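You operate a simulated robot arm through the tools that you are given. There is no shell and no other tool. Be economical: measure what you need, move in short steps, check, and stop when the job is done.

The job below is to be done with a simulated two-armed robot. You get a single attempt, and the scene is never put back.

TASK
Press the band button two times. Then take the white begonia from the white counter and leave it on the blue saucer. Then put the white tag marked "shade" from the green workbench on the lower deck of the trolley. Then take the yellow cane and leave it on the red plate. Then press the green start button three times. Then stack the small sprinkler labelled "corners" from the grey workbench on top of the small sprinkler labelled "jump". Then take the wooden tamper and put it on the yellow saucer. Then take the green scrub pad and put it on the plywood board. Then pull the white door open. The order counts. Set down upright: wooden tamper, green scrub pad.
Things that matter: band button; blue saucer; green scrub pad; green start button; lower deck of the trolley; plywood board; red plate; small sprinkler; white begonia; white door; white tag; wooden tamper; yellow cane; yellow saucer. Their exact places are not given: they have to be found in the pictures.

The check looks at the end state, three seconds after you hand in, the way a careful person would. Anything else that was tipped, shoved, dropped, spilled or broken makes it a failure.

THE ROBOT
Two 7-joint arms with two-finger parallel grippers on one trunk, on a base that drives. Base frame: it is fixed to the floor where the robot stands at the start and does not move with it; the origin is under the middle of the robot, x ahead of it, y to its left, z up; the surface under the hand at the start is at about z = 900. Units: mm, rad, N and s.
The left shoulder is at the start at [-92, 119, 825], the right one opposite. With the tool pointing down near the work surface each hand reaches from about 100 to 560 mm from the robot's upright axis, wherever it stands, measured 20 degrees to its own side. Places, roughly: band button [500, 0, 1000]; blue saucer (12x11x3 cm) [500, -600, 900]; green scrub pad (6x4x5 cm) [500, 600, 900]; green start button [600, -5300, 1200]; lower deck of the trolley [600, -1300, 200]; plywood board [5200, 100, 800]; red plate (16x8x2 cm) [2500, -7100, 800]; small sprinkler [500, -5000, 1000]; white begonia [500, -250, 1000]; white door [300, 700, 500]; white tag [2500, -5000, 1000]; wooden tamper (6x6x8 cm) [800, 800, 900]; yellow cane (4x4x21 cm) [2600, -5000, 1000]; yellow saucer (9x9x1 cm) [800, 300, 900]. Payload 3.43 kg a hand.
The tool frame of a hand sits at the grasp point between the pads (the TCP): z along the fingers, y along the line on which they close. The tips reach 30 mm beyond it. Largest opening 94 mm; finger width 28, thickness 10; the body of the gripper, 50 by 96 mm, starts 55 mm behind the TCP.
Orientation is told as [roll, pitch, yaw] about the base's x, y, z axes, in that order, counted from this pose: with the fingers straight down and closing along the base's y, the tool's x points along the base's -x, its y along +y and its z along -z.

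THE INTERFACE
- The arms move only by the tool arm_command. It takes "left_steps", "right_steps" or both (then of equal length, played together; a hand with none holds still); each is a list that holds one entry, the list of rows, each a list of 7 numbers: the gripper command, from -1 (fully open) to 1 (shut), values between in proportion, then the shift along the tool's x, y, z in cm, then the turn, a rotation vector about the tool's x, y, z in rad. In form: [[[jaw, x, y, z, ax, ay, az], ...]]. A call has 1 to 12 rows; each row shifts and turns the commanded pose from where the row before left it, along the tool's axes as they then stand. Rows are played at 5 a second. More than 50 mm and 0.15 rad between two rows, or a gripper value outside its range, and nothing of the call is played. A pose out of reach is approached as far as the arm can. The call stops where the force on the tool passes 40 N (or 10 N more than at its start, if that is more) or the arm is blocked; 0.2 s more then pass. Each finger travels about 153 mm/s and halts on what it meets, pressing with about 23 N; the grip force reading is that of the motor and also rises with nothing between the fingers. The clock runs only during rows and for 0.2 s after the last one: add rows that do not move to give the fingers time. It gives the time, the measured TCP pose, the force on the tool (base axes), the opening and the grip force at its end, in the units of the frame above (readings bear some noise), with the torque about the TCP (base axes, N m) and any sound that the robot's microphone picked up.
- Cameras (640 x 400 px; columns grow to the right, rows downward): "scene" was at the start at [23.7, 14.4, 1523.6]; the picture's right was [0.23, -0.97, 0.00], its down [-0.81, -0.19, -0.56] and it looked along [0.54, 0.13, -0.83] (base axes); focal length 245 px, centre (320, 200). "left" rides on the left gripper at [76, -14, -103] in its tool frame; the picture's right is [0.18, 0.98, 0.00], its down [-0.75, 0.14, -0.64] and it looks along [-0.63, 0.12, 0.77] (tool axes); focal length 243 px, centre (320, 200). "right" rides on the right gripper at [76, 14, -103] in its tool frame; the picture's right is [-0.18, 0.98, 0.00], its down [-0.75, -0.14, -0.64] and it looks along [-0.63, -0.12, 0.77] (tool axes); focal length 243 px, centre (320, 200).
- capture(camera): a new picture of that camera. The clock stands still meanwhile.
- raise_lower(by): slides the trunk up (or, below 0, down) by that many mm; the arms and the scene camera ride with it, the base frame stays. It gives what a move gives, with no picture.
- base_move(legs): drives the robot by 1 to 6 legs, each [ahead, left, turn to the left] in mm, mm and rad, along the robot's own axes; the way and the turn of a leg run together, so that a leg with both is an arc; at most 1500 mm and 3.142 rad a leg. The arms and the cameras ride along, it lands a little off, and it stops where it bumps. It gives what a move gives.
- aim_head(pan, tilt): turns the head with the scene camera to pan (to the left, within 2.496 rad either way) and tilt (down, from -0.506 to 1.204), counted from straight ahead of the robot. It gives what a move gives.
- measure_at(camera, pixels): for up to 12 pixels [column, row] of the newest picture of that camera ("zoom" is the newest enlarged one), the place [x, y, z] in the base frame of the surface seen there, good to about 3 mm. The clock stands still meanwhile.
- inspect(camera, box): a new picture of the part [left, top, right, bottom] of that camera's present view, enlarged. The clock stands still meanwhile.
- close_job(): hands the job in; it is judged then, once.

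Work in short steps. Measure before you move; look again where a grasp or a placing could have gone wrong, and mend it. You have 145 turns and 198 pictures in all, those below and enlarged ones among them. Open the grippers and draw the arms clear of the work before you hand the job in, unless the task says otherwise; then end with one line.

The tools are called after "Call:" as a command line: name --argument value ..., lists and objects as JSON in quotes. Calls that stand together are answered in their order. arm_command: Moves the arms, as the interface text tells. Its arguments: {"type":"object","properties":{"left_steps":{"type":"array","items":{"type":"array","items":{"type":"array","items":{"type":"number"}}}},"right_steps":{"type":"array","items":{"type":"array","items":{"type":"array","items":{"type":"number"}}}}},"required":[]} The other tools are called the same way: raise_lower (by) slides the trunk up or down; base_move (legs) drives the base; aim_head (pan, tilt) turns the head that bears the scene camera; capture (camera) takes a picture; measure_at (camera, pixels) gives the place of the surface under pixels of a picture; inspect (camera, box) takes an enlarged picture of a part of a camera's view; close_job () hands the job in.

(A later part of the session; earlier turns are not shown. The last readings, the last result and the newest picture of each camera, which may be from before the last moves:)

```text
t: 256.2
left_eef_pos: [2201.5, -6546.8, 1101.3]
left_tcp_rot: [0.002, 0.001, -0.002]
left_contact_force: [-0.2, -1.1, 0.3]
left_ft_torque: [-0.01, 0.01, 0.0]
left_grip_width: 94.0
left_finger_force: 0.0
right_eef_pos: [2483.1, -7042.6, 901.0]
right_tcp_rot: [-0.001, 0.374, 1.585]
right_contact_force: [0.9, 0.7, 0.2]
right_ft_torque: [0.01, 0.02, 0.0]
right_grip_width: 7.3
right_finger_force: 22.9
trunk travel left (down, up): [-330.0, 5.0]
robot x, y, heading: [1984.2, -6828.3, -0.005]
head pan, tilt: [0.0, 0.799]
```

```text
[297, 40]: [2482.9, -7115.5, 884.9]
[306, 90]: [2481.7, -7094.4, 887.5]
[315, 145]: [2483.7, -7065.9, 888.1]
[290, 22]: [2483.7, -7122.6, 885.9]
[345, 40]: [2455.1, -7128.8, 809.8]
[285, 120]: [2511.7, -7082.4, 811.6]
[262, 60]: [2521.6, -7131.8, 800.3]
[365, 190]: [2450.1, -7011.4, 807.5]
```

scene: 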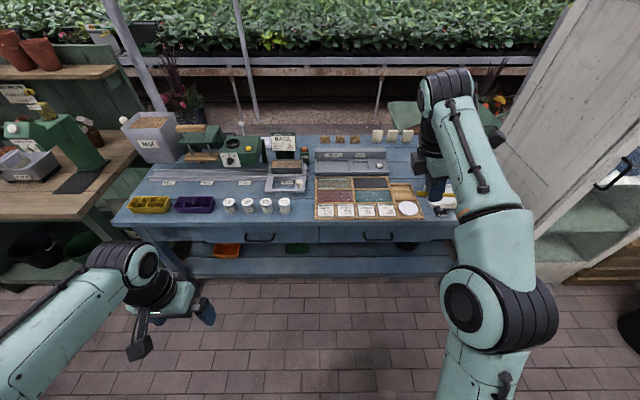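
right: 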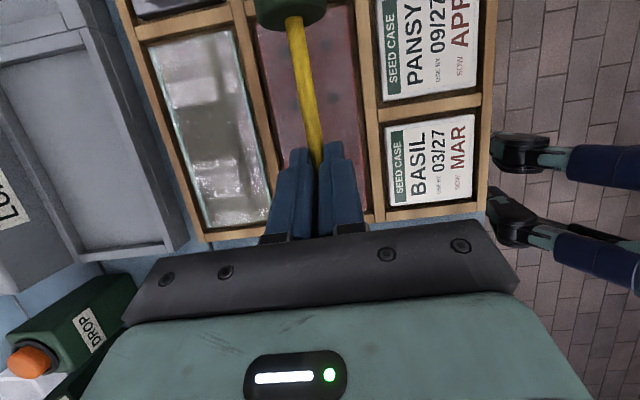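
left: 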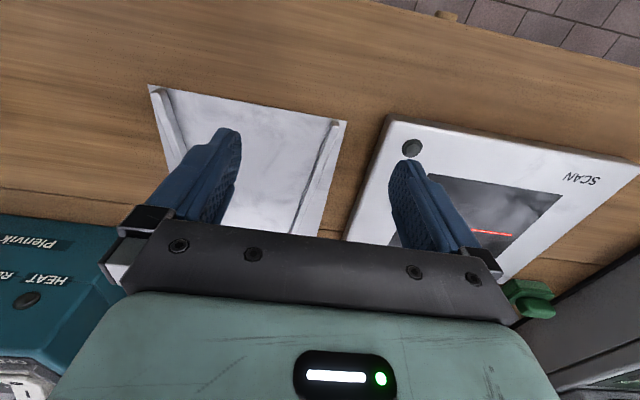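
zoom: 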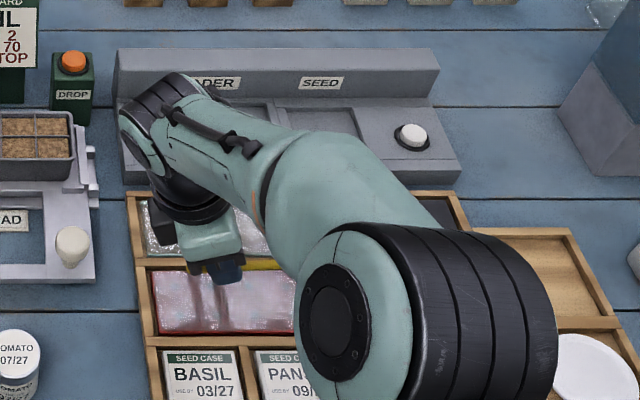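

Nearly level, disc over y≈−7129. I lower 44 mm, then by small steps until contact.

Call:
arm_command --right_steps '[[[1, -0.8, 0, 2.05, 0, 0, 0], [1, -0.8, 0, 2.05, 0, 0, 0], [1, -0.07, 0, 0.19, 0, 0, 0], [1, -0.07, 0, 0.19, 0, 0, 0], [1, 0, 0, 0, 0, 0, 0]]]'

Call:
capture --camera "right"

```text
t: 257.4
left_eef_pos: [2201.9, -6547.8, 1100.8]
left_tcp_rot: [0.001, -0.001, -0.002]
left_contact_force: [-0.6, -0.1, -1.0]
left_ft_torque: [-0.01, 0.01, 0.0]
left_grip_width: 94.2
left_finger_force: 0.0
right_eef_pos: [2483.9, -7042.8, 852.8]
right_tcp_rot: [-0.003, 0.375, 1.585]
right_contact_force: [1.1, 0.4, 0.8]
right_ft_torque: [-0.01, 0.06, 0.0]
right_grip_width: 7.5
right_finger_force: 23.0
trunk travel left (down, up): [-330.0, 5.0]
robot x, y, heading: [1982.3, -6828.9, -0.005]
head pan, tilt: [0.0, 0.799]
```

```text
106 pictures are left
```

right: 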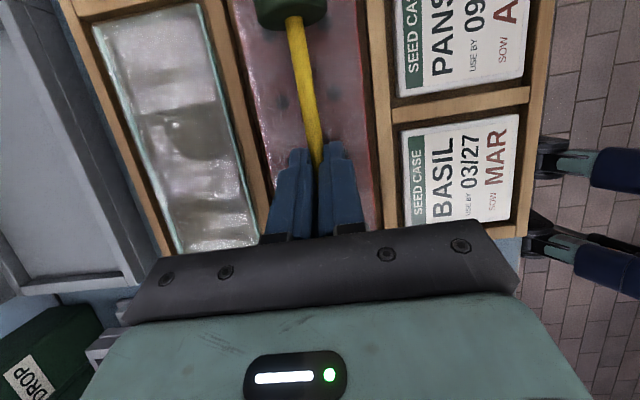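

A slight torque shows first touch. I lower 3 mm more, then open slowly and partly so the fingers still guard it against rolling.

Call:
arm_command --right_steps '[[[1, -0.11, 0, 0.28, 0, 0, 0], [1, 0, 0, 0, 0, 0, 0], [0.75, 0, 0, 0, 0, 0, 0], [0.65, 0, 0, 0, 0, 0, 0], [0.55, 0, 0, 0, 0, 0, 0], [0.5, 0, 0, 0, 0, 0, 0], [0.5, 0, 0, 0, 0, 0, 0]]]'

Call:
capture --camera "right"

```text
t: 259.0
left_eef_pos: [2202.4, -6547.8, 1100.7]
left_tcp_rot: [0.0, -0.001, -0.003]
left_contact_force: [0.5, 0.1, 1.3]
left_ft_torque: [-0.04, 0.01, 0.02]
left_grip_width: 93.8
left_finger_force: 0.1
right_eef_pos: [2484.2, -7043.7, 849.3]
right_tcp_rot: [-0.002, 0.375, 1.585]
right_contact_force: [-0.4, 1.3, 0.6]
right_ft_torque: [0.01, -0.01, -0.01]
right_grip_width: 23.4
right_finger_force: 0.0
trunk travel left (down, up): [-330.0, 5.0]
robot x, y, heading: [1985.5, -6826.8, -0.005]
head pan, tilt: [0.0, 0.799]
```

```text
105 pictures are left
```

right: 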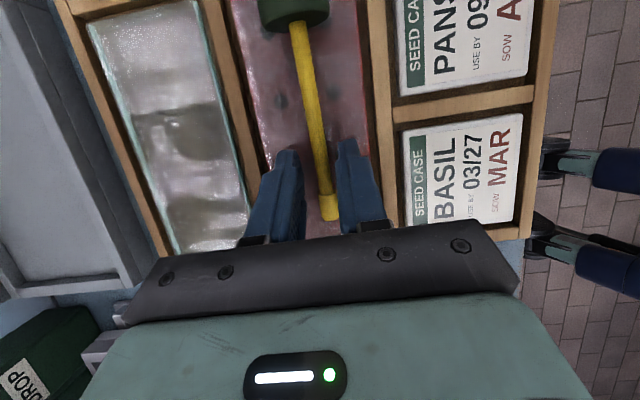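

The cane rests wholly on the red plate. I raise the hand straight up.

Call:
arm_command --right_steps '[[[0.5, 0.37, 0, -0.93, 0, 0, 0], [0.5, 0.73, 0, -1.86, 0, 0, 0], [0.4, 1.4, 0, -3.5, 0, 0, 0], [0.4, 1.6, 0, -4, 0, 0, 0], [0.4, 1.6, 0, -4, 0, 0, 0], [0.4, 1.6, 0, -4, 0, 0, 0], [0.4, 1.6, 0, -4, 0, 0, 0], [0.4, 0, 0, 0, 0, 0, 0]]]'

Call:
base_move --legs '[[-330, 0, 0]]'

Call:
inspect --camera "scene" --box '[280, 140, 480, 250]'

```text
t: 260.8
left_eef_pos: [2202.6, -6546.7, 1101.1]
left_tcp_rot: [0.0, 0.0, -0.003]
left_contact_force: [0.0, -0.2, 0.4]
left_ft_torque: [0.0, 0.04, -0.01]
left_grip_width: 93.8
left_finger_force: 0.0
right_eef_pos: [2485.7, -7044.6, 1089.0]
right_tcp_rot: [0.0, 0.374, 1.586]
right_contact_force: [0.6, -0.3, 0.1]
right_ft_torque: [-0.01, 0.02, 0.0]
right_grip_width: 28.2
right_finger_force: 0.1
trunk travel left (down, up): [-330.0, 5.0]
robot x, y, heading: [1985.2, -6824.7, -0.002]
head pan, tilt: [0.0, 0.799]
```

```text
t: 263.0
left_eef_pos: [1874.0, -6545.8, 1100.5]
left_tcp_rot: [0.0, 0.0, -0.004]
left_contact_force: [-0.2, 0.1, -0.4]
left_ft_torque: [0.03, 0.03, 0.05]
left_grip_width: 94.1
left_finger_force: 0.0
right_eef_pos: [2157.0, -7044.0, 1088.7]
right_tcp_rot: [-0.002, 0.376, 1.585]
right_contact_force: [-0.3, -0.2, 0.7]
right_ft_torque: [-0.01, -0.04, 0.01]
right_grip_width: 28.1
right_finger_force: 0.1
trunk travel left (down, up): [-330.0, 5.0]
robot x, y, heading: [1661.1, -6825.8, -0.005]
head pan, tilt: [0.0, 0.799]
```

```text
3.20 times, centred on (380, 195) of scene
```

zoom: 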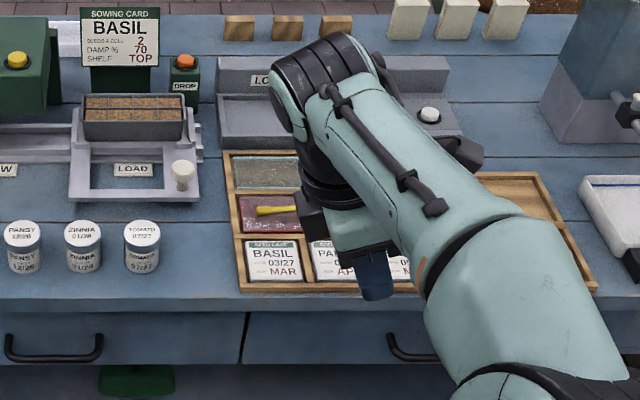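

Cane lies on the red plate. Next the start button on the grey bench, whose front faces −x; I draw the right hand in and drive round via y≈−3450.

Call:
arm_command --right_steps '[[[1, 0, 4, 0, 0, -0.125, 0], [1, 0, 4, 0, 0, -0.125, 0], [1, 0, 4, 0, 0, -0.125, 0], [1, 0, 3, 0, 0, 0, 0]]]'

Call:
base_move --legs '[[0, 1500, 0], [0, 1500, 0], [0, 380, 0.005], [-1000, 0, 0], [-1000, 0, 0], [0, -1450, 0]]'

Call:
aim_head --pan -0.3 --tilt 0.5

Call:
capture --camera "scene"

```text
t: 264.0
left_eef_pos: [1874.3, -6545.6, 1100.5]
left_tcp_rot: [-0.001, -0.003, -0.003]
left_contact_force: [-0.4, -0.4, 0.6]
left_ft_torque: [0.03, 0.02, -0.01]
left_grip_width: 93.8
left_finger_force: 0.0
right_eef_pos: [2005.8, -7045.7, 1090.1]
right_tcp_rot: [-0.002, -0.001, 1.584]
right_contact_force: [-0.1, 0.5, -0.3]
right_ft_torque: [0.01, -0.02, 0.01]
right_grip_width: 0.0
right_finger_force: 22.8
trunk travel left (down, up): [-330.0, 5.0]
robot x, y, heading: [1654.5, -6822.3, -0.009]
head pan, tilt: [0.0, 0.799]
```

```text
t: 315.6
left_eef_pos: [-107.4, -4595.6, 1100.7]
left_tcp_rot: [0.001, -0.001, -0.021]
left_contact_force: [0.0, 0.0, -0.3]
left_ft_torque: [0.04, 0.02, -0.02]
left_grip_width: 93.5
left_finger_force: 0.1
right_eef_pos: [14.5, -5099.4, 1088.6]
right_tcp_rot: [-0.001, 0.0, 1.566]
right_contact_force: [0.5, -0.6, 0.0]
right_ft_torque: [-0.02, 0.01, -0.02]
right_grip_width: 0.0
right_finger_force: 22.9
trunk travel left (down, up): [-330.0, 5.0]
robot x, y, heading: [-333.0, -4867.7, -0.024]
head pan, tilt: [0.0, 0.799]
```

```text
t: 316.4
left_eef_pos: [-107.6, -4596.5, 1100.2]
left_tcp_rot: [0.0, 0.001, -0.023]
left_contact_force: [0.7, -0.4, -0.1]
left_ft_torque: [0.04, 0.01, 0.02]
left_grip_width: 94.0
left_finger_force: 0.1
right_eef_pos: [13.3, -5098.9, 1089.4]
right_tcp_rot: [0.0, 0.001, 1.566]
right_contact_force: [0.2, 0.0, 0.4]
right_ft_torque: [-0.01, -0.01, 0.0]
right_grip_width: 0.2
right_finger_force: 22.9
trunk travel left (down, up): [-330.0, 5.0]
robot x, y, heading: [-328.9, -4873.7, -0.02]
head pan, tilt: [-0.3, 0.499]
```

```text
103 pictures are left
```

scene: 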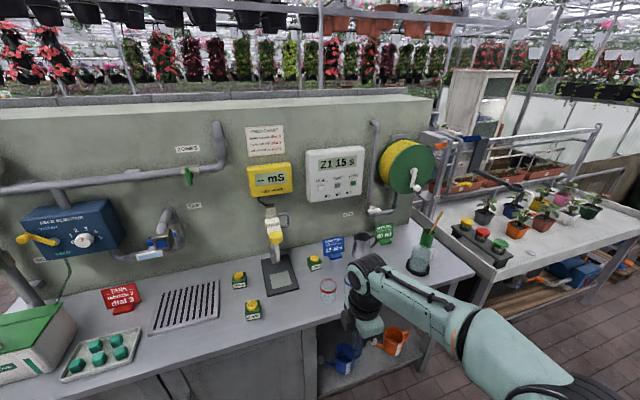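

The irrigation panel shows a white controller "Z1 15 s" at (335,175). I enlarge it and the small yellow items (240,290).

Call:
inspect --camera "scene" --box '[290, 135, 390, 215]'

Call:
inspect --camera "scene" --box '[200, 220, 400, 340]'

```text
5.00 times, centred on (340, 175) of scene
```

zoom: 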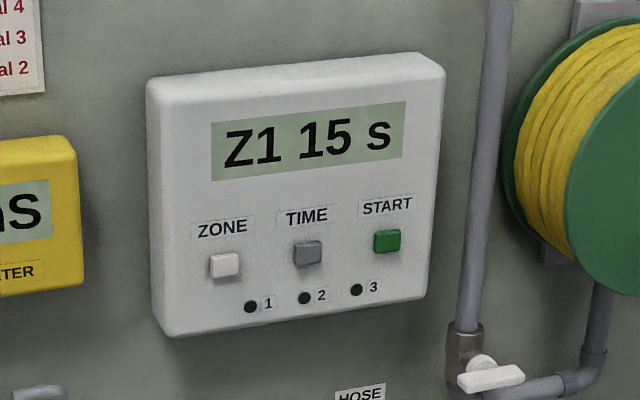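

```text
3.20 times, centred on (300, 280) of scene
```

zoom: 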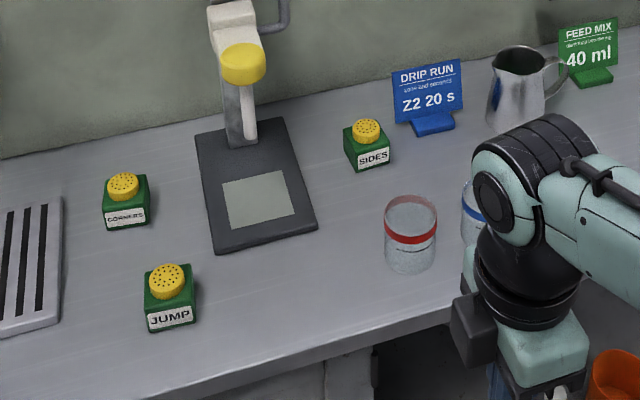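

START button at scene ≈(353,183). Sprinklers CORNERS, JUMP, SIDES stand on the bench. I measure all of them.

Call:
measure_at --camera "zoom" --pixels '[[123, 183], [127, 213], [106, 222], [149, 220], [167, 275], [170, 312], [148, 322], [195, 315], [366, 128], [410, 235], [240, 65], [60, 260]]'

Call:
measure_at --camera "scene" --pixels '[[353, 183], [337, 186], [321, 188], [352, 176], [352, 192], [340, 165], [388, 165], [270, 180], [280, 225], [443, 282], [300, 310], [380, 215]]'

```text
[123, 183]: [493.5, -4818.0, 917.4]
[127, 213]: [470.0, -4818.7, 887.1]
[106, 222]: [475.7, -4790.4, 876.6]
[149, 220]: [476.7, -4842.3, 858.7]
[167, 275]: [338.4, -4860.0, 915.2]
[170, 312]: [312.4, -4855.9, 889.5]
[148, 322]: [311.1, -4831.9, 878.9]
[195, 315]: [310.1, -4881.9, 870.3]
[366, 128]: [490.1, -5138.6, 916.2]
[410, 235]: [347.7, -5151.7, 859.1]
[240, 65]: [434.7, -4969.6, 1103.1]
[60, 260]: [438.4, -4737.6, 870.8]
```

```text
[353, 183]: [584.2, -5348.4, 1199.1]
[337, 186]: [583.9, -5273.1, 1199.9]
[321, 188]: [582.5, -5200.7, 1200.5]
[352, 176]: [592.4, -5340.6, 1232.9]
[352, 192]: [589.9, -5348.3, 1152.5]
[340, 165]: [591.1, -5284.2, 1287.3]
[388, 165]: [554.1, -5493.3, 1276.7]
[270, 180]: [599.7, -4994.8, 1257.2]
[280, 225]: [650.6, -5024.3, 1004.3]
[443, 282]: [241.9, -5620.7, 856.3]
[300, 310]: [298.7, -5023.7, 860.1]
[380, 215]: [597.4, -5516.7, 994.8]
```

START button at (584,−5348,1199). I shift the base right to y≈−5200, and bring the right hand to yaw 0, raised.

Call:
base_move --legs '[[0, -330, 0.02]]'

Call:
arm_command --right_steps '[[[1, 0, -4, -2, 0, 0, 0.1442], [1, 0, 0, -2, 0, 0, 0.1442], [1, 0, 0, -2, 0, 0, 0.1442], [1, 0, 0, -2, 0, 0, 0.1442], [1, 0, 0, 0, 0, 0, 0.1442], [1, 0, 0, 0, 0, 0, 0.1442], [1, 0, 0, 0, 0, 0, 0.1442], [1, 0, 0, 0, 0, 0, 0.1442], [1, 0, 0, 0, 0, 0, 0.1442], [1, 0, 0, 0, 0, 0, 0.1442], [1, 0, 0, 0, 0, 0, 0.1442]]]'

Call:
arm_command --right_steps '[[[1, -4, 0, 0, 0, 0, 0], [1, -4, 0, 0, 0, -0.14, 0], [1, 0, 0, 0, 0, -0.143, 0], [1, 0, 0, 0, 0, -0.143, 0], [1, 0, 0, 0, 0, -0.143, 0], [1, 0, 0, 0, 0, -0.143, 0], [1, 0, 0, 0, 0, -0.143, 0], [1, 0, 0, 0, 0, -0.143, 0], [1, 0, 0, 0, 0, -0.143, 0], [1, 0, 0, 0, 0, -0.143, 0], [1, 0, 0, 0, 0, -0.143, 0], [1, 0, 0, 0, 0, -0.143, 0]]]'

Call:
capture --camera "scene"

```text
t: 319.9
left_eef_pos: [-117.8, -4920.3, 1100.9]
left_tcp_rot: [0.0, 0.001, -0.002]
left_contact_force: [-0.6, 0.1, 0.1]
left_ft_torque: [-0.03, -0.02, 0.0]
left_grip_width: 94.0
left_finger_force: 0.2
right_eef_pos: [14.7, -5420.1, 1089.4]
right_tcp_rot: [-0.003, 0.001, 1.585]
right_contact_force: [-0.4, 0.4, -0.8]
right_ft_torque: [-0.02, 0.03, -0.01]
right_grip_width: 0.0
right_finger_force: 22.5
trunk travel left (down, up): [-330.0, 5.0]
robot x, y, heading: [-336.5, -5200.2, -0.001]
head pan, tilt: [-0.3, 0.499]
```

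```text
t: 322.3
left_eef_pos: [-117.8, -4919.5, 1101.0]
left_tcp_rot: [0.001, 0.001, -0.004]
left_contact_force: [0.4, -0.1, -0.8]
left_ft_torque: [0.01, -0.02, 0.0]
left_grip_width: 94.1
left_finger_force: 0.1
right_eef_pos: [55.1, -5419.1, 1169.7]
right_tcp_rot: [-0.001, -0.002, -0.003]
right_contact_force: [0.1, 0.2, -0.3]
right_ft_torque: [0.01, 0.0, -0.01]
right_grip_width: 0.0
right_finger_force: 22.8
trunk travel left (down, up): [-330.0, 5.0]
robot x, y, heading: [-330.8, -5200.1, -0.007]
head pan, tilt: [-0.3, 0.499]
```

```text
t: 325.1
left_eef_pos: [-115.9, -4917.9, 1100.8]
left_tcp_rot: [-0.002, 0.001, -0.004]
left_contact_force: [0.7, 1.0, 0.5]
left_ft_torque: [0.0, 0.01, 0.06]
left_grip_width: 94.1
left_finger_force: 0.1
right_eef_pos: [114.4, -5523.8, 1169.0]
right_tcp_rot: [-0.342, -1.501, 0.127]
right_contact_force: [0.5, 0.2, -0.5]
right_ft_torque: [0.0, 0.01, -0.04]
right_grip_width: 0.3
right_finger_force: 23.1
right hand out of reach, approached as far as the arm can: row 11, 12
trunk travel left (down, up): [-330.0, 5.0]
robot x, y, heading: [-337.7, -5198.8, -0.003]
head pan, tilt: [-0.3, 0.499]
stopped in row 12 (right hand): the arm was blocked; the commanded pose is now the measured one
```

```text
100 pictures are left
```

scene: 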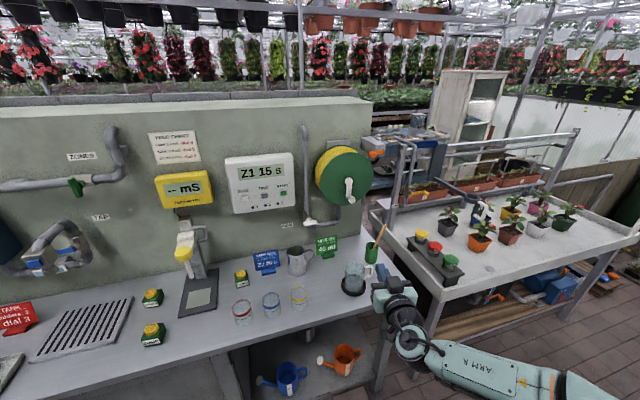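

The hand ended nearly horizontal but 12° to the right and 10 cm off. I shift it left and ahead, then correct its yaw.

Call:
arm_command --right_steps '[[[1, -0.7, 3.68, 0.38, 0, 0, 0], [1, -0.7, 3.68, 0.38, 0, 0, 0], [1, -0.7, 3.68, 0.38, 0, 0, 0], [1, -0.7, 3.68, 0.38, 0, 0, 0], [1, -0.7, 3.68, 0.38, 0, 0, 0], [1, 0, 0, 0, -0.107, 0, 0], [1, 0, 0, 0, -0.107, 0, 0], [1, 0, 0, 0, 0, 0, 0]]]'

Call:
capture --camera "scene"

```text
t: 326.9
left_eef_pos: [-118.9, -4920.0, 1101.4]
left_tcp_rot: [0.001, -0.001, -0.005]
left_contact_force: [0.1, 0.2, -0.6]
left_ft_torque: [-0.01, 0.01, 0.02]
left_grip_width: 94.0
left_finger_force: 0.0
right_eef_pos: [163.2, -5375.2, 1194.6]
right_tcp_rot: [-0.111, -1.5, 0.116]
right_contact_force: [-0.3, 0.7, 0.4]
right_ft_torque: [0.02, -0.01, 0.03]
right_grip_width: 0.0
right_finger_force: 23.1
right hand out of reach, approached as far as the arm can: row 5
trunk travel left (down, up): [-330.0, 5.0]
robot x, y, heading: [-334.7, -5199.7, -0.001]
head pan, tilt: [-0.3, 0.499]
```

```text
99 pictures are left
```

scene: 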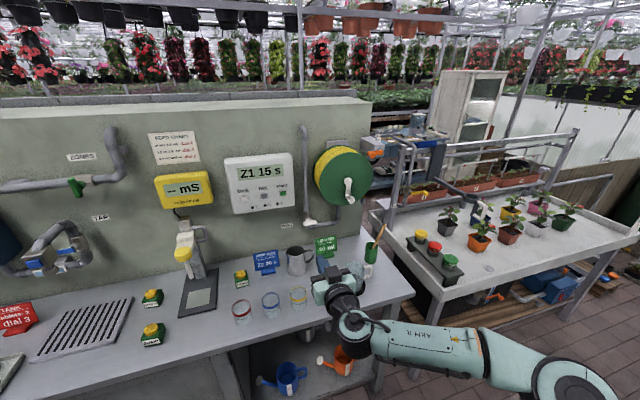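

The hand is horizontal and straight now. I shift it to the button's line (y −5348, z 1205) and check the forearm height before driving in.

Call:
arm_command --right_steps '[[[1, -0.5, 1.35, 0, 0, 0, 0], [1, -0.5, 1.35, 0, 0, 0, 0], [1, 0, 0, 0, 0, 0, 0]]]'

Call:
capture --camera "scene"

Call:
measure_at --camera "scene" --pixels '[[420, 340], [500, 350], [560, 370], [345, 330], [422, 235], [437, 250], [448, 265], [318, 175], [345, 185], [480, 225], [265, 195], [284, 192]]'

```text
t: 327.7
left_eef_pos: [-118.9, -4919.5, 1099.9]
left_tcp_rot: [0.001, -0.002, -0.003]
left_contact_force: [0.2, -0.2, -0.4]
left_ft_torque: [0.02, -0.01, -0.01]
left_grip_width: 94.0
left_finger_force: 0.1
right_eef_pos: [164.5, -5348.4, 1204.1]
right_tcp_rot: [-0.106, -1.504, 0.11]
right_contact_force: [0.1, 0.5, 0.1]
right_ft_torque: [-0.02, -0.02, 0.01]
right_grip_width: 0.0
right_finger_force: 22.5
trunk travel left (down, up): [-330.0, 5.0]
robot x, y, heading: [-335.9, -5199.3, -0.003]
head pan, tilt: [-0.3, 0.499]
```

```text
98 pictures are left
```

scene: 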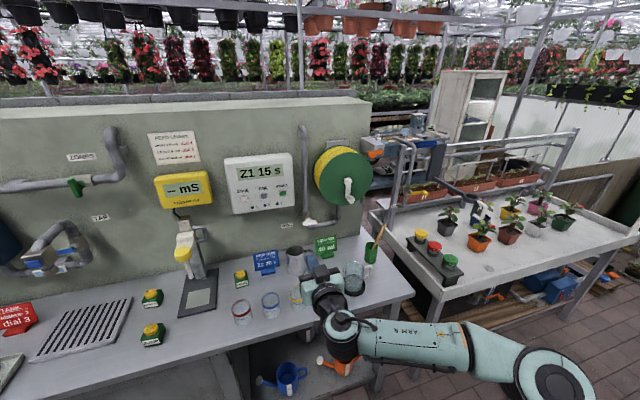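

```text
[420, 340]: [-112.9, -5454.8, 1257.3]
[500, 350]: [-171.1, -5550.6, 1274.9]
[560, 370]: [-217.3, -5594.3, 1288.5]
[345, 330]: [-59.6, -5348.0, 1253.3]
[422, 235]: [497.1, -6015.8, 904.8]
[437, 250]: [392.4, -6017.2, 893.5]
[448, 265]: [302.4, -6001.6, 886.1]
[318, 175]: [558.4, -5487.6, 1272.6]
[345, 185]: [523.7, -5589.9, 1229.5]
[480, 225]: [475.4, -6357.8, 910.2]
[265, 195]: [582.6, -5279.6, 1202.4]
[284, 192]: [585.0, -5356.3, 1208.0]
```

The arm is high and clear. I drive in 290 mm and enlarge the controller for the button's exact position.

Call:
base_move --legs '[[290, 0, 0]]'

Call:
inspect --camera "scene" --box '[200, 130, 360, 270]'

```text
t: 329.7
left_eef_pos: [170.6, -4918.2, 1100.9]
left_tcp_rot: [0.001, -0.001, 0.001]
left_contact_force: [-0.3, -0.5, -0.4]
left_ft_torque: [0.01, -0.02, -0.02]
left_grip_width: 94.0
left_finger_force: 0.0
right_eef_pos: [453.0, -5346.3, 1201.6]
right_tcp_rot: [-0.111, -1.501, 0.118]
right_contact_force: [0.4, -0.1, 0.3]
right_ft_torque: [0.02, 0.0, -0.02]
right_grip_width: 0.1
right_finger_force: 23.2
trunk travel left (down, up): [-330.0, 5.0]
robot x, y, heading: [-46.7, -5203.4, 0.001]
head pan, tilt: [-0.3, 0.499]
```

```text
2.86 times, centred on (280, 200) of scene
```

zoom: 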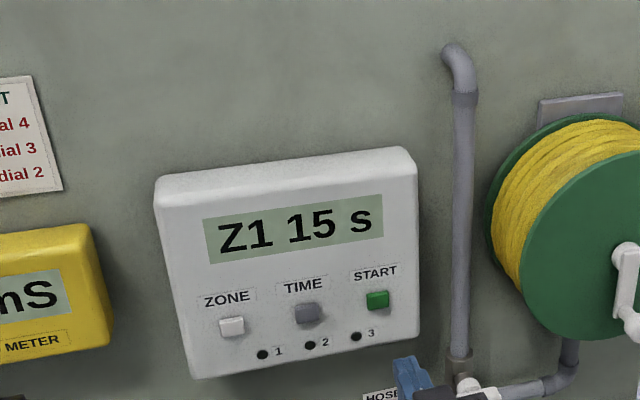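

Call:
measure_at --camera "zoom" --pixels '[[377, 300], [370, 294], [384, 306], [377, 294], [377, 307], [366, 300], [388, 300], [400, 330], [306, 313]]'

Call:
capture --camera "right"

```text
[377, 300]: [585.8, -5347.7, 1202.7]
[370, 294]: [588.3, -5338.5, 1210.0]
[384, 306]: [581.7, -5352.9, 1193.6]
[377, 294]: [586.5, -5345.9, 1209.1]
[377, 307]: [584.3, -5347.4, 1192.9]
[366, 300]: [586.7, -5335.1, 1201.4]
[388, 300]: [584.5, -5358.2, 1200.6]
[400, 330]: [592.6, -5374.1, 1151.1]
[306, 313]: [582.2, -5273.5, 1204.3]
```

```text
96 pictures are left
```

right: 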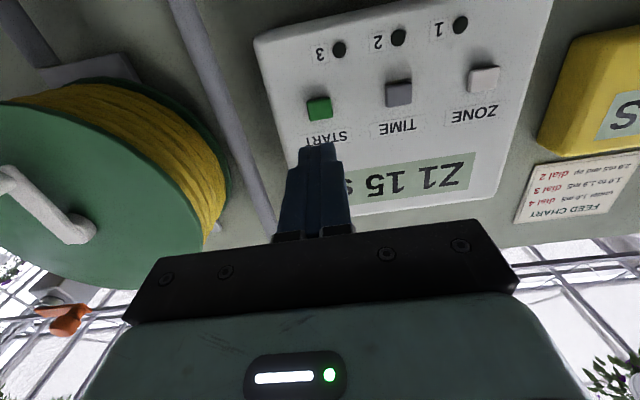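

Button centre (585,−5347,1201). I raise 9 mm and advance; contact is due after ~100 mm.

Call:
arm_command --right_steps '[[[1, -0.9, 0, 0, 0, 0, 0], [1, 0, 0, 3, 0, 0, 0], [1, 0, 0, 3, 0, 0, 0], [1, 0, 0, 3, 0, 0, 0], [1, 0, 0, 0, 0, 0, 0]]]'

Call:
capture --camera "right"

```text
t: 330.9
left_eef_pos: [169.9, -4919.0, 1100.6]
left_tcp_rot: [0.001, -0.001, 0.001]
left_contact_force: [0.3, -0.2, -0.3]
left_ft_torque: [-0.01, 0.0, -0.01]
left_grip_width: 94.0
left_finger_force: 0.0
right_eef_pos: [502.5, -5360.4, 1211.5]
right_tcp_rot: [-0.111, -1.502, 0.118]
right_contact_force: [-0.2, -0.1, -0.3]
right_ft_torque: [0.01, -0.03, -0.01]
right_grip_width: 0.1
right_finger_force: 23.0
right hand out of reach, approached as far as the arm can: row 3, 4
trunk travel left (down, up): [-330.0, 5.0]
robot x, y, heading: [-44.3, -5200.6, 0.003]
head pan, tilt: [-0.3, 0.499]
```

```text
95 pictures are left
```

right: 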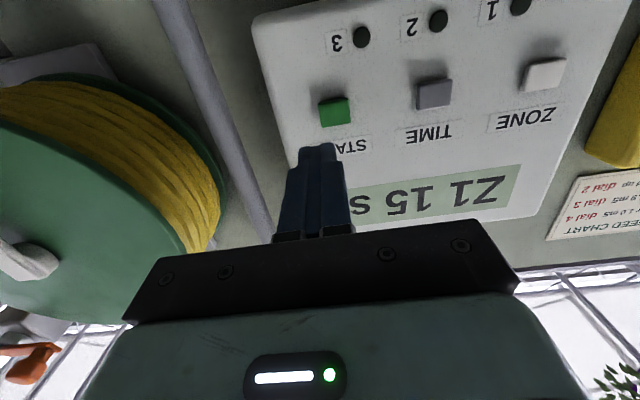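

The arm ends 50 mm short. I correct y by 13 mm, then drive the base forward 35 mm.

Call:
arm_command --right_steps '[[[1, 0, 1.3, -2, 0, 0, 0], [1, 0, 0, 0, 0, 0, 0]]]'

Call:
base_move --legs '[[34, 0, -0.003]]'

Call:
arm_command --right_steps '[[[1, 0, 0, 1.5, 0, 0, 0], [1, 0, 0, 1, 0, 0, 0], [1, 0, 0, 1, 0, 0, 0], [1, 0, 0, 0, 0, 0, 0]]]'

Call:
capture --camera "right"

```text
t: 331.5
left_eef_pos: [170.2, -4919.0, 1100.1]
left_tcp_rot: [-0.001, -0.001, 0.002]
left_contact_force: [0.6, -0.1, -0.2]
left_ft_torque: [0.01, -0.01, -0.01]
left_grip_width: 94.0
left_finger_force: 0.0
right_eef_pos: [482.5, -5346.1, 1213.4]
right_tcp_rot: [-0.104, -1.501, 0.112]
right_contact_force: [-0.4, 0.0, 0.2]
right_ft_torque: [-0.02, -0.02, -0.02]
right_grip_width: 0.2
right_finger_force: 23.8
trunk travel left (down, up): [-330.0, 5.0]
robot x, y, heading: [-44.9, -5199.3, -0.003]
head pan, tilt: [-0.3, 0.499]
```

```text
t: 332.3
left_eef_pos: [202.1, -4920.2, 1100.5]
left_tcp_rot: [0.0, -0.001, 0.0]
left_contact_force: [0.3, -0.1, -1.0]
left_ft_torque: [0.01, 0.0, 0.03]
left_grip_width: 94.0
left_finger_force: 0.1
right_eef_pos: [512.5, -5348.0, 1213.3]
right_tcp_rot: [-0.116, -1.504, 0.12]
right_contact_force: [0.8, -0.6, -0.5]
right_ft_torque: [-0.02, -0.05, 0.03]
right_grip_width: 0.0
right_finger_force: 23.1
trunk travel left (down, up): [-330.0, 5.0]
robot x, y, heading: [-13.7, -5200.0, 0.002]
head pan, tilt: [-0.3, 0.499]
```

```text
t: 333.3
left_eef_pos: [203.2, -4919.8, 1100.0]
left_tcp_rot: [-0.001, -0.002, -0.001]
left_contact_force: [-0.1, -0.5, -0.6]
left_ft_torque: [-0.04, 0.0, 0.01]
left_grip_width: 93.9
left_finger_force: 0.1
right_eef_pos: [523.0, -5348.7, 1213.3]
right_tcp_rot: [-0.113, -1.503, 0.117]
right_contact_force: [0.1, 0.3, 0.0]
right_ft_torque: [0.0, 0.0, 0.01]
right_grip_width: 0.0
right_finger_force: 23.6
right hand out of reach, approached as far as the arm can: row 1, 2, 3
trunk travel left (down, up): [-330.0, 5.0]
robot x, y, heading: [-13.1, -5200.5, -0.005]
head pan, tilt: [-0.3, 0.499]
```

```text
94 pictures are left
```

right: 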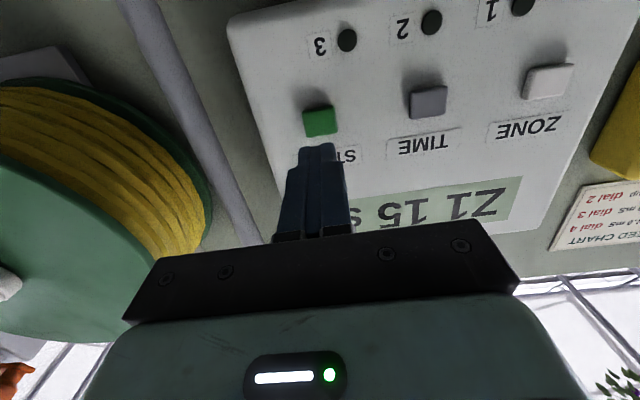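

Still 32 mm short with a horizontal hand; I reduce the tilt by 0.3 rad, which may free the wrist, and advance.

Call:
arm_command --right_steps '[[[1, 0, 0, 0, 0, 0.15, 0], [1, 0, 0, 0, 0, 0.15, 0], [1, -0.36, 0, 0.93, 0, 0, 0], [1, -0.36, 0, 0.93, 0, 0, 0], [1, 0, 0, 0, 0, 0, 0]]]'

```text
t: 334.5
left_eef_pos: [204.2, -4919.6, 1101.0]
left_tcp_rot: [0.001, -0.001, -0.002]
left_contact_force: [0.4, 1.1, 0.3]
left_ft_torque: [-0.04, -0.01, -0.04]
left_grip_width: 94.0
left_finger_force: 0.1
right_eef_pos: [526.9, -5372.3, 1216.2]
right_tcp_rot: [-0.019, -1.203, 0.024]
right_contact_force: [0.2, -0.2, 0.4]
right_ft_torque: [0.0, 0.05, 0.02]
right_grip_width: 0.0
right_finger_force: 23.0
right hand out of reach, approached as far as the arm can: row 1, 2, 3, 4
trunk travel left (down, up): [-330.0, 5.0]
robot x, y, heading: [-13.6, -5196.2, -0.005]
head pan, tilt: [-0.3, 0.499]
```

The wrist seems stuck in an awkward arm configuration. I back off 300 mm, bring the hand to vertical and try again by extending before tilting.

Call:
base_move --legs '[[-320, 0, 0.005]]'

Call:
arm_command --right_steps '[[[1, 1.3, 0.8, -3.4, 0, 0, 0], [1, 1.3, 0.8, -3.4, 0, 0, 0], [1, 1.3, 0.8, -3.4, 0, 0, 0], [1, 0, 0, 0, 0, 0.15, 0], [1, 0, 0, 0, 0, 0.15, 0], [1, 0, 0, 0, 0, 0.15, 0], [1, 0, 0, 0, 0, 0.15, 0], [1, 0, 0, 0, 0, 0.15, 0], [1, 0, 0, 0, 0, 0.15, 0], [1, 0, 0, 0, 0, 0.15, 0], [1, 0, 0, 0, 0, 0.15, 0]]]'

Call:
capture --camera "scene"

```text
t: 336.7
left_eef_pos: [-118.9, -4918.3, 1100.9]
left_tcp_rot: [-0.002, -0.001, 0.004]
left_contact_force: [0.1, 0.0, -0.5]
left_ft_torque: [-0.03, 0.01, 0.01]
left_grip_width: 94.2
left_finger_force: 0.0
right_eef_pos: [209.1, -5369.0, 1217.7]
right_tcp_rot: [-0.022, -1.202, 0.031]
right_contact_force: [-0.4, 0.3, -0.3]
right_ft_torque: [-0.02, 0.02, 0.0]
right_grip_width: 0.1
right_finger_force: 22.6
trunk travel left (down, up): [-330.0, 5.0]
robot x, y, heading: [-336.0, -5199.1, 0.002]
head pan, tilt: [-0.3, 0.499]
```

```text
t: 339.1
left_eef_pos: [-118.4, -4918.9, 1101.0]
left_tcp_rot: [0.0, -0.001, 0.003]
left_contact_force: [-0.3, 0.3, 0.5]
left_ft_torque: [-0.02, 0.08, 0.03]
left_grip_width: 94.2
left_finger_force: 0.1
right_eef_pos: [98.7, -5344.3, 1217.3]
right_tcp_rot: [-0.006, 0.001, 0.013]
right_contact_force: [-0.6, -0.2, -0.7]
right_ft_torque: [0.01, 0.03, 0.0]
right_grip_width: 0.1
right_finger_force: 23.2
trunk travel left (down, up): [-330.0, 5.0]
robot x, y, heading: [-332.1, -5199.7, 0.003]
head pan, tilt: [-0.3, 0.499]
```

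```text
93 pictures are left
```

scene: 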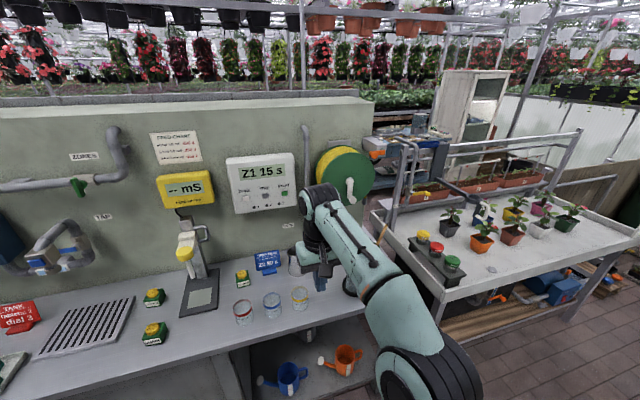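

Vertical at (431 ahead, z 1217) now. I tilt by 0.6 rad and then extend forward.

Call:
arm_command --right_steps '[[[1, 0, 0, 0, 0, -0.15, 0], [1, 0, 0, 0, 0, -0.15, 0], [1, 0, 0, 0, 0, -0.15, 0], [1, 0, 0, 0, 0, -0.15, 0], [1, -2.5, 0, 1.7, 0, 0, 0], [1, -2.5, 0, 1.7, 0, 0, 0], [1, -2.5, 0, 1.7, 0, 0, 0], [1, -2.5, 0, 1.7, 0, 0, 0], [1, 0, 0, 0, 0, 0, 0]]]'

Call:
arm_command --right_steps '[[[1, 0, 0, 0, 0, -0.15, 0], [1, 0, 0, 0, 0, -0.15, 0], [1, 0, 0, 0, 0, -0.15, 0], [1, 0, 0, 0, 0, -0.15, 0], [1, 0, 0, 0, 0, 0, 0]]]'

```text
t: 341.1
left_eef_pos: [-120.0, -4919.8, 1101.3]
left_tcp_rot: [0.0, -0.001, 0.003]
left_contact_force: [-0.2, 0.2, 0.3]
left_ft_torque: [-0.02, 0.01, -0.02]
left_grip_width: 94.1
left_finger_force: 0.0
right_eef_pos: [218.7, -5343.0, 1218.7]
right_tcp_rot: [-0.01, -0.605, 0.015]
right_contact_force: [-0.7, 0.2, 0.2]
right_ft_torque: [0.03, -0.02, -0.04]
right_grip_width: 0.0
right_finger_force: 23.7
trunk travel left (down, up): [-330.0, 5.0]
robot x, y, heading: [-332.7, -5201.4, 0.006]
head pan, tilt: [-0.3, 0.499]
```

```text
t: 342.3
left_eef_pos: [-118.8, -4917.9, 1100.5]
left_tcp_rot: [0.0, -0.001, 0.005]
left_contact_force: [-0.4, -0.2, 0.2]
left_ft_torque: [0.02, 0.01, 0.01]
left_grip_width: 93.9
left_finger_force: 0.1
right_eef_pos: [218.4, -5344.3, 1217.9]
right_tcp_rot: [-0.02, -1.203, 0.031]
right_contact_force: [-0.8, -0.3, 0.5]
right_ft_torque: [0.03, -0.01, 0.02]
right_grip_width: 0.1
right_finger_force: 22.4
trunk travel left (down, up): [-330.0, 5.0]
robot x, y, heading: [-333.1, -5202.5, 0.003]
head pan, tilt: [-0.3, 0.499]
```

That works: now 551 ahead, tilt 1.2. I test a further 20 mm forward and 20 mm down.

Call:
arm_command --right_steps '[[[1, 0.6, -0.15, 1.3, 0, 0, 0], [1, 0.55, -0.15, 1.3, 0, 0, 0], [1, 0, 0, 0, 0, 0, 0]]]'

Call:
base_move --legs '[[290, 0, -0.003]]'

Call:
capture --camera "right"

```text
t: 343.1
left_eef_pos: [-119.6, -4918.6, 1102.0]
left_tcp_rot: [0.001, -0.001, 0.003]
left_contact_force: [0.9, -0.9, -0.1]
left_ft_torque: [-0.01, -0.01, 0.0]
left_grip_width: 93.9
left_finger_force: 0.0
right_eef_pos: [239.7, -5346.2, 1198.1]
right_tcp_rot: [-0.022, -1.203, 0.032]
right_contact_force: [-0.1, -0.2, -0.7]
right_ft_torque: [-0.01, 0.02, 0.03]
right_grip_width: 0.1
right_finger_force: 23.1
trunk travel left (down, up): [-330.0, 5.0]
robot x, y, heading: [-330.7, -5200.7, 0.004]
head pan, tilt: [-0.3, 0.499]
```

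```text
t: 345.1
left_eef_pos: [169.0, -4917.6, 1101.3]
left_tcp_rot: [0.001, -0.002, 0.002]
left_contact_force: [0.0, -0.4, -0.3]
left_ft_torque: [0.0, 0.04, 0.01]
left_grip_width: 93.9
left_finger_force: 0.1
right_eef_pos: [527.1, -5347.4, 1197.4]
right_tcp_rot: [-0.021, -1.202, 0.03]
right_contact_force: [0.2, 0.6, -0.2]
right_ft_torque: [0.02, -0.02, -0.04]
right_grip_width: 0.1
right_finger_force: 23.7
trunk travel left (down, up): [-330.0, 5.0]
robot x, y, heading: [-48.8, -5201.3, 0.007]
head pan, tilt: [-0.3, 0.499]
```

```text
92 pictures are left
```

right: 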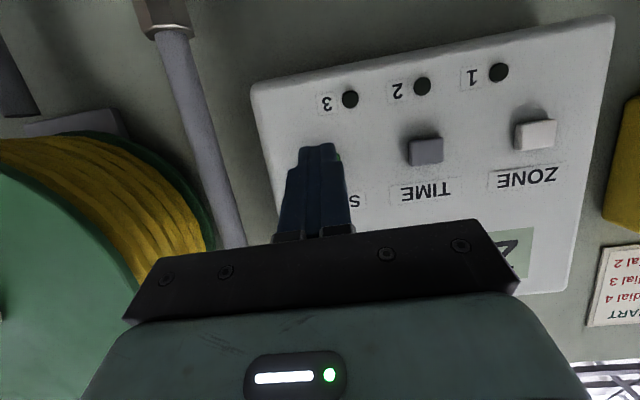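

The fingertip is 25 mm before the button and covers it. I advance horizontally in fine steps.

Call:
arm_command --right_steps '[[[1, -0.54, 0, 1.4, 0, 0, 0], [1, -0.25, 0, 0.65, 0, 0, 0], [1, -0.11, 0, 0.28, 0, 0, 0], [1, -0.11, 0, 0.28, 0, 0, 0], [1, -0.11, 0, 0.28, 0, 0, 0], [1, 0, 0, 0, 0, 0, 0]]]'

```text
t: 346.5
left_eef_pos: [168.2, -4917.3, 1101.2]
left_tcp_rot: [0.001, -0.001, 0.003]
left_contact_force: [-0.4, 0.0, -0.6]
left_ft_torque: [0.0, 0.02, 0.02]
left_grip_width: 94.0
left_finger_force: 0.0
right_eef_pos: [556.1, -5346.7, 1199.3]
right_tcp_rot: [-0.018, -1.203, 0.03]
right_contact_force: [-5.0, -0.9, -1.0]
right_ft_torque: [0.0, 0.02, -0.02]
right_grip_width: 0.0
right_finger_force: 23.3
trunk travel left (down, up): [-330.0, 5.0]
robot x, y, heading: [-46.7, -5198.8, 0.0]
head pan, tilt: [-0.3, 0.499]
heard: click
```

First click heard. I withdraw 12 mm and press a second time, with the same travel.

Call:
arm_command --right_steps '[[[1, 0.43, 0, -1.12, 0, 0, 0], [1, 0, 0, 0, 0, 0, 0], [1, 0, 0, 0, 0, 0, 0]]]'

Call:
arm_command --right_steps '[[[1, -0.21, 0, 0.56, 0, 0, 0], [1, -0.11, 0, 0.28, 0, 0, 0], [1, -0.11, 0, 0.28, 0, 0, 0], [1, 0, 0, 0, 0, 0, 0]]]'

```text
t: 347.3
left_eef_pos: [169.0, -4917.5, 1100.8]
left_tcp_rot: [0.0, -0.001, 0.004]
left_contact_force: [-0.2, -0.1, -1.0]
left_ft_torque: [0.01, -0.02, 0.01]
left_grip_width: 94.1
left_finger_force: 0.0
right_eef_pos: [546.1, -5345.3, 1199.3]
right_tcp_rot: [-0.02, -1.203, 0.027]
right_contact_force: [0.9, 0.5, -0.5]
right_ft_torque: [0.03, -0.04, -0.02]
right_grip_width: 0.2
right_finger_force: 22.9
trunk travel left (down, up): [-330.0, 5.0]
robot x, y, heading: [-45.1, -5200.0, -0.001]
head pan, tilt: [-0.3, 0.499]
```

```text
t: 348.3
left_eef_pos: [168.3, -4919.1, 1102.0]
left_tcp_rot: [0.0, -0.002, 0.003]
left_contact_force: [0.2, -0.4, 0.5]
left_ft_torque: [0.0, 0.02, 0.02]
left_grip_width: 93.9
left_finger_force: 0.0
right_eef_pos: [557.8, -5345.9, 1199.3]
right_tcp_rot: [-0.021, -1.201, 0.027]
right_contact_force: [-4.4, 0.1, 0.2]
right_ft_torque: [0.0, -0.01, -0.01]
right_grip_width: 0.0
right_finger_force: 22.9
trunk travel left (down, up): [-330.0, 5.0]
robot x, y, heading: [-45.1, -5199.0, 0.0]
head pan, tilt: [-0.3, 0.499]
heard: click
```

Second click. Withdraw again and press the third time, then pull well back.

Call:
arm_command --right_steps '[[[1, 0.43, 0, -1.12, 0, 0, 0], [1, 0, 0, 0, 0, 0, 0], [1, 0, 0, 0, 0, 0, 0]]]'

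Call:
arm_command --right_steps '[[[1, -0.21, 0, 0.56, 0, 0, 0], [1, -0.11, 0, 0.28, 0, 0, 0], [1, -0.11, 0, 0.28, 0, 0, 0], [1, 0, 0, 0, 0, 0, 0]]]'

Call:
arm_command --right_steps '[[[1, 0.72, 0, -1.86, 0, 0, 0], [1, 1.44, 0, -3.72, 0, 0, 0], [1, 1.44, 0, -3.72, 0, 0, 0], [1, 0, 0, 0, 0, 0, 0]]]'

Call:
base_move --legs '[[-290, 0, 0]]'

Call:
capture --camera "scene"

```text
t: 349.1
left_eef_pos: [169.6, -4919.3, 1100.7]
left_tcp_rot: [-0.001, -0.002, 0.003]
left_contact_force: [-1.1, 0.9, -0.8]
left_ft_torque: [-0.01, -0.01, -0.02]
left_grip_width: 94.0
left_finger_force: 0.1
right_eef_pos: [545.8, -5345.9, 1198.9]
right_tcp_rot: [-0.022, -1.202, 0.03]
right_contact_force: [0.9, -0.5, -0.1]
right_ft_torque: [0.02, -0.01, 0.01]
right_grip_width: 0.1
right_finger_force: 23.3
trunk travel left (down, up): [-330.0, 5.0]
robot x, y, heading: [-45.2, -5199.1, 0.0]
head pan, tilt: [-0.3, 0.499]
```

```text
t: 350.1
left_eef_pos: [168.5, -4918.3, 1101.4]
left_tcp_rot: [0.0, -0.001, 0.003]
left_contact_force: [-0.5, 0.5, -0.6]
left_ft_torque: [0.02, 0.0, 0.01]
left_grip_width: 94.1
left_finger_force: 0.0
right_eef_pos: [557.6, -5346.9, 1199.4]
right_tcp_rot: [-0.021, -1.202, 0.029]
right_contact_force: [-4.9, 0.3, -0.8]
right_ft_torque: [0.01, 0.01, 0.0]
right_grip_width: 0.0
right_finger_force: 23.2
trunk travel left (down, up): [-330.0, 5.0]
robot x, y, heading: [-47.1, -5202.2, -0.0]
head pan, tilt: [-0.3, 0.499]
heard: click
```

```text
t: 351.1
left_eef_pos: [168.9, -4918.4, 1100.5]
left_tcp_rot: [-0.001, -0.002, 0.005]
left_contact_force: [-0.1, 0.6, -0.1]
left_ft_torque: [-0.01, 0.01, -0.01]
left_grip_width: 94.1
left_finger_force: 0.0
right_eef_pos: [458.4, -5348.6, 1199.8]
right_tcp_rot: [-0.022, -1.203, 0.031]
right_contact_force: [0.7, 0.5, 0.3]
right_ft_torque: [0.01, -0.02, -0.01]
right_grip_width: 0.0
right_finger_force: 23.3
trunk travel left (down, up): [-330.0, 5.0]
robot x, y, heading: [-43.7, -5197.7, 0.001]
head pan, tilt: [-0.3, 0.499]
```

```text
t: 353.1
left_eef_pos: [-121.0, -4919.1, 1101.7]
left_tcp_rot: [0.002, -0.002, 0.001]
left_contact_force: [-0.5, 0.0, 1.5]
left_ft_torque: [0.0, 0.0, -0.01]
left_grip_width: 94.1
left_finger_force: 0.1
right_eef_pos: [167.5, -5350.0, 1199.9]
right_tcp_rot: [-0.021, -1.202, 0.029]
right_contact_force: [-0.4, 0.1, -0.4]
right_ft_torque: [-0.01, 0.02, -0.01]
right_grip_width: 0.0
right_finger_force: 22.7
trunk travel left (down, up): [-330.0, 5.0]
robot x, y, heading: [-336.8, -5199.6, 0.005]
head pan, tilt: [-0.3, 0.499]
```

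```text
91 pictures are left
```

scene: 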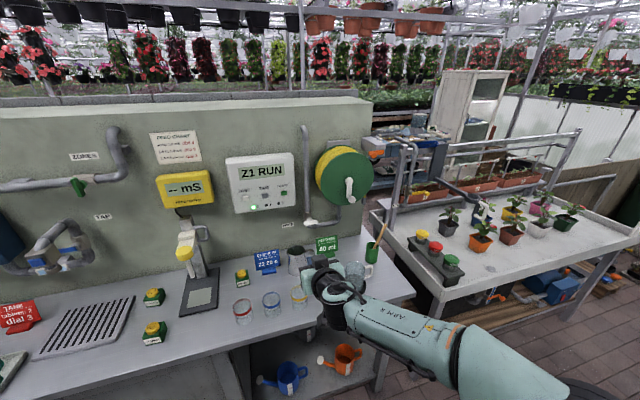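

Display shows "Z1 RUN": three clicks done. Next the sprinklers: I draw the right hand back, move left to y≈−4990 and look down at them.

Call:
arm_command --right_steps '[[[1, 1.44, 0, -3.72, 0, 0, 0], [1, 1.44, 0, -3.72, 0, 0, 0], [1, 1.44, 0, -3.72, 0, 0, 0], [1, 0, 0, 0, 0, 0, 0]]]'

Call:
base_move --legs '[[0, 210, 0], [180, 0, -0.005]]'

Call:
aim_head --pan 0.1 --tilt 0.8

Call:
capture --camera "scene"

```text
t: 354.1
left_eef_pos: [-121.1, -4917.9, 1100.5]
left_tcp_rot: [0.001, -0.002, 0.002]
left_contact_force: [-0.1, 0.0, 0.5]
left_ft_torque: [0.02, 0.03, -0.01]
left_grip_width: 94.3
left_finger_force: 0.1
right_eef_pos: [48.5, -5349.6, 1198.5]
right_tcp_rot: [-0.023, -1.203, 0.03]
right_contact_force: [0.4, 0.0, 0.4]
right_ft_torque: [0.03, 0.0, -0.01]
right_grip_width: 0.2
right_finger_force: 22.8
trunk travel left (down, up): [-330.0, 5.0]
robot x, y, heading: [-337.2, -5197.3, 0.004]
head pan, tilt: [-0.3, 0.499]
```

```text
t: 357.6
left_eef_pos: [59.0, -4712.0, 1100.3]
left_tcp_rot: [0.0, -0.001, -0.006]
left_contact_force: [0.3, -0.4, 0.0]
left_ft_torque: [0.0, -0.04, 0.03]
left_grip_width: 94.1
left_finger_force: 0.0
right_eef_pos: [224.2, -5144.7, 1198.5]
right_tcp_rot: [-0.021, -1.203, 0.018]
right_contact_force: [0.4, -0.1, -0.4]
right_ft_torque: [0.01, -0.03, 0.02]
right_grip_width: 0.1
right_finger_force: 23.0
trunk travel left (down, up): [-330.0, 5.0]
robot x, y, heading: [-158.0, -4991.2, -0.009]
head pan, tilt: [-0.3, 0.499]
```

```text
t: 358.5
left_eef_pos: [59.8, -4712.5, 1101.2]
left_tcp_rot: [0.001, -0.003, -0.008]
left_contact_force: [-0.1, -0.4, 0.9]
left_ft_torque: [0.0, 0.01, 0.0]
left_grip_width: 93.8
left_finger_force: 0.0
right_eef_pos: [223.9, -5143.5, 1199.9]
right_tcp_rot: [-0.019, -1.202, 0.019]
right_contact_force: [0.5, 0.2, -0.1]
right_ft_torque: [-0.01, -0.01, 0.0]
right_grip_width: 0.0
right_finger_force: 23.0
trunk travel left (down, up): [-330.0, 5.0]
robot x, y, heading: [-158.6, -4990.2, -0.011]
head pan, tilt: [0.099, 0.799]
```

```text
90 pictures are left
```

scene: 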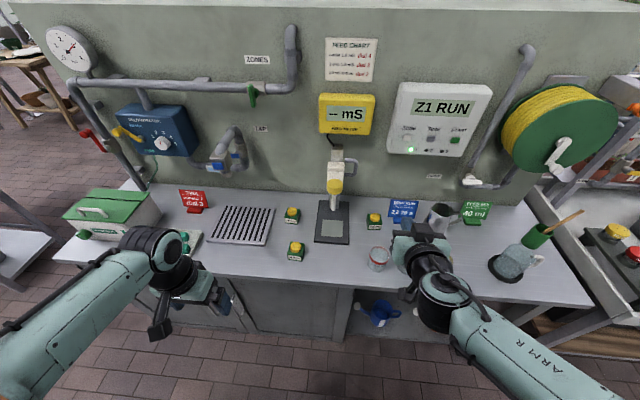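

Call:
inspect --camera "scene" --box '[265, 195, 345, 270]'

Call:
measure_at --camera "zoom" --pixels '[[220, 125], [205, 165], [240, 168], [220, 150], [185, 165], [260, 168], [248, 400], [230, 340], [250, 340], [270, 360], [215, 330], [285, 335]]'

```text
5.33 times, centred on (305, 232) of scene
```

zoom: 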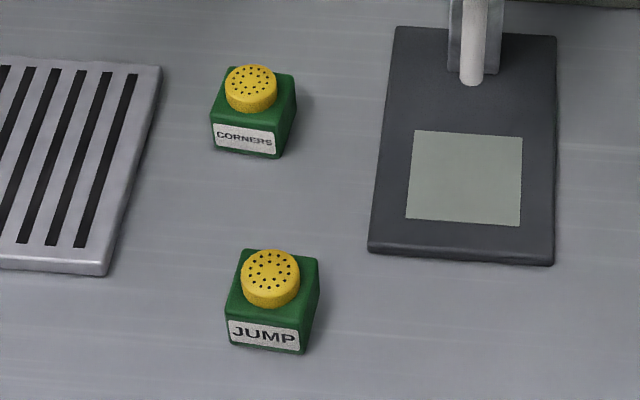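

```text
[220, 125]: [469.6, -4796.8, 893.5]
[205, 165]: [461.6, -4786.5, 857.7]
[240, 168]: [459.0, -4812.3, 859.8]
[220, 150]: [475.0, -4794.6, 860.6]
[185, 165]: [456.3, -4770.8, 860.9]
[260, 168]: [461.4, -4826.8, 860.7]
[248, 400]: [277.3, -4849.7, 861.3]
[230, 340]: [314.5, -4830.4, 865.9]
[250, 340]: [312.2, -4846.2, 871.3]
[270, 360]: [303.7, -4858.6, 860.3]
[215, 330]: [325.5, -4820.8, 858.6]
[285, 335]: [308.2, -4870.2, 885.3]
```

I measure the top corners and cap centres of the two sprinklers.

Call:
measure_at --camera "zoom" --pixels '[[214, 112], [276, 127], [294, 78], [226, 74], [250, 78], [247, 118], [229, 296], [302, 326], [317, 264], [246, 254], [270, 268], [268, 318]]'

```text
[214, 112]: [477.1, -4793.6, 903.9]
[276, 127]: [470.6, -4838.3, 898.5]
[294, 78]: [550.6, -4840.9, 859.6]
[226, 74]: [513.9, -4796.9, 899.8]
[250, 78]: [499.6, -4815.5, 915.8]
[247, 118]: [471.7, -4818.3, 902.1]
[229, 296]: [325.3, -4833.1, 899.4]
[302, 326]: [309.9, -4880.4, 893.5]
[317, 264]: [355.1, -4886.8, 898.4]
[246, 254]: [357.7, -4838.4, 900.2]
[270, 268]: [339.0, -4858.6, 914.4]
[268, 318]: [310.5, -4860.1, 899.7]
```

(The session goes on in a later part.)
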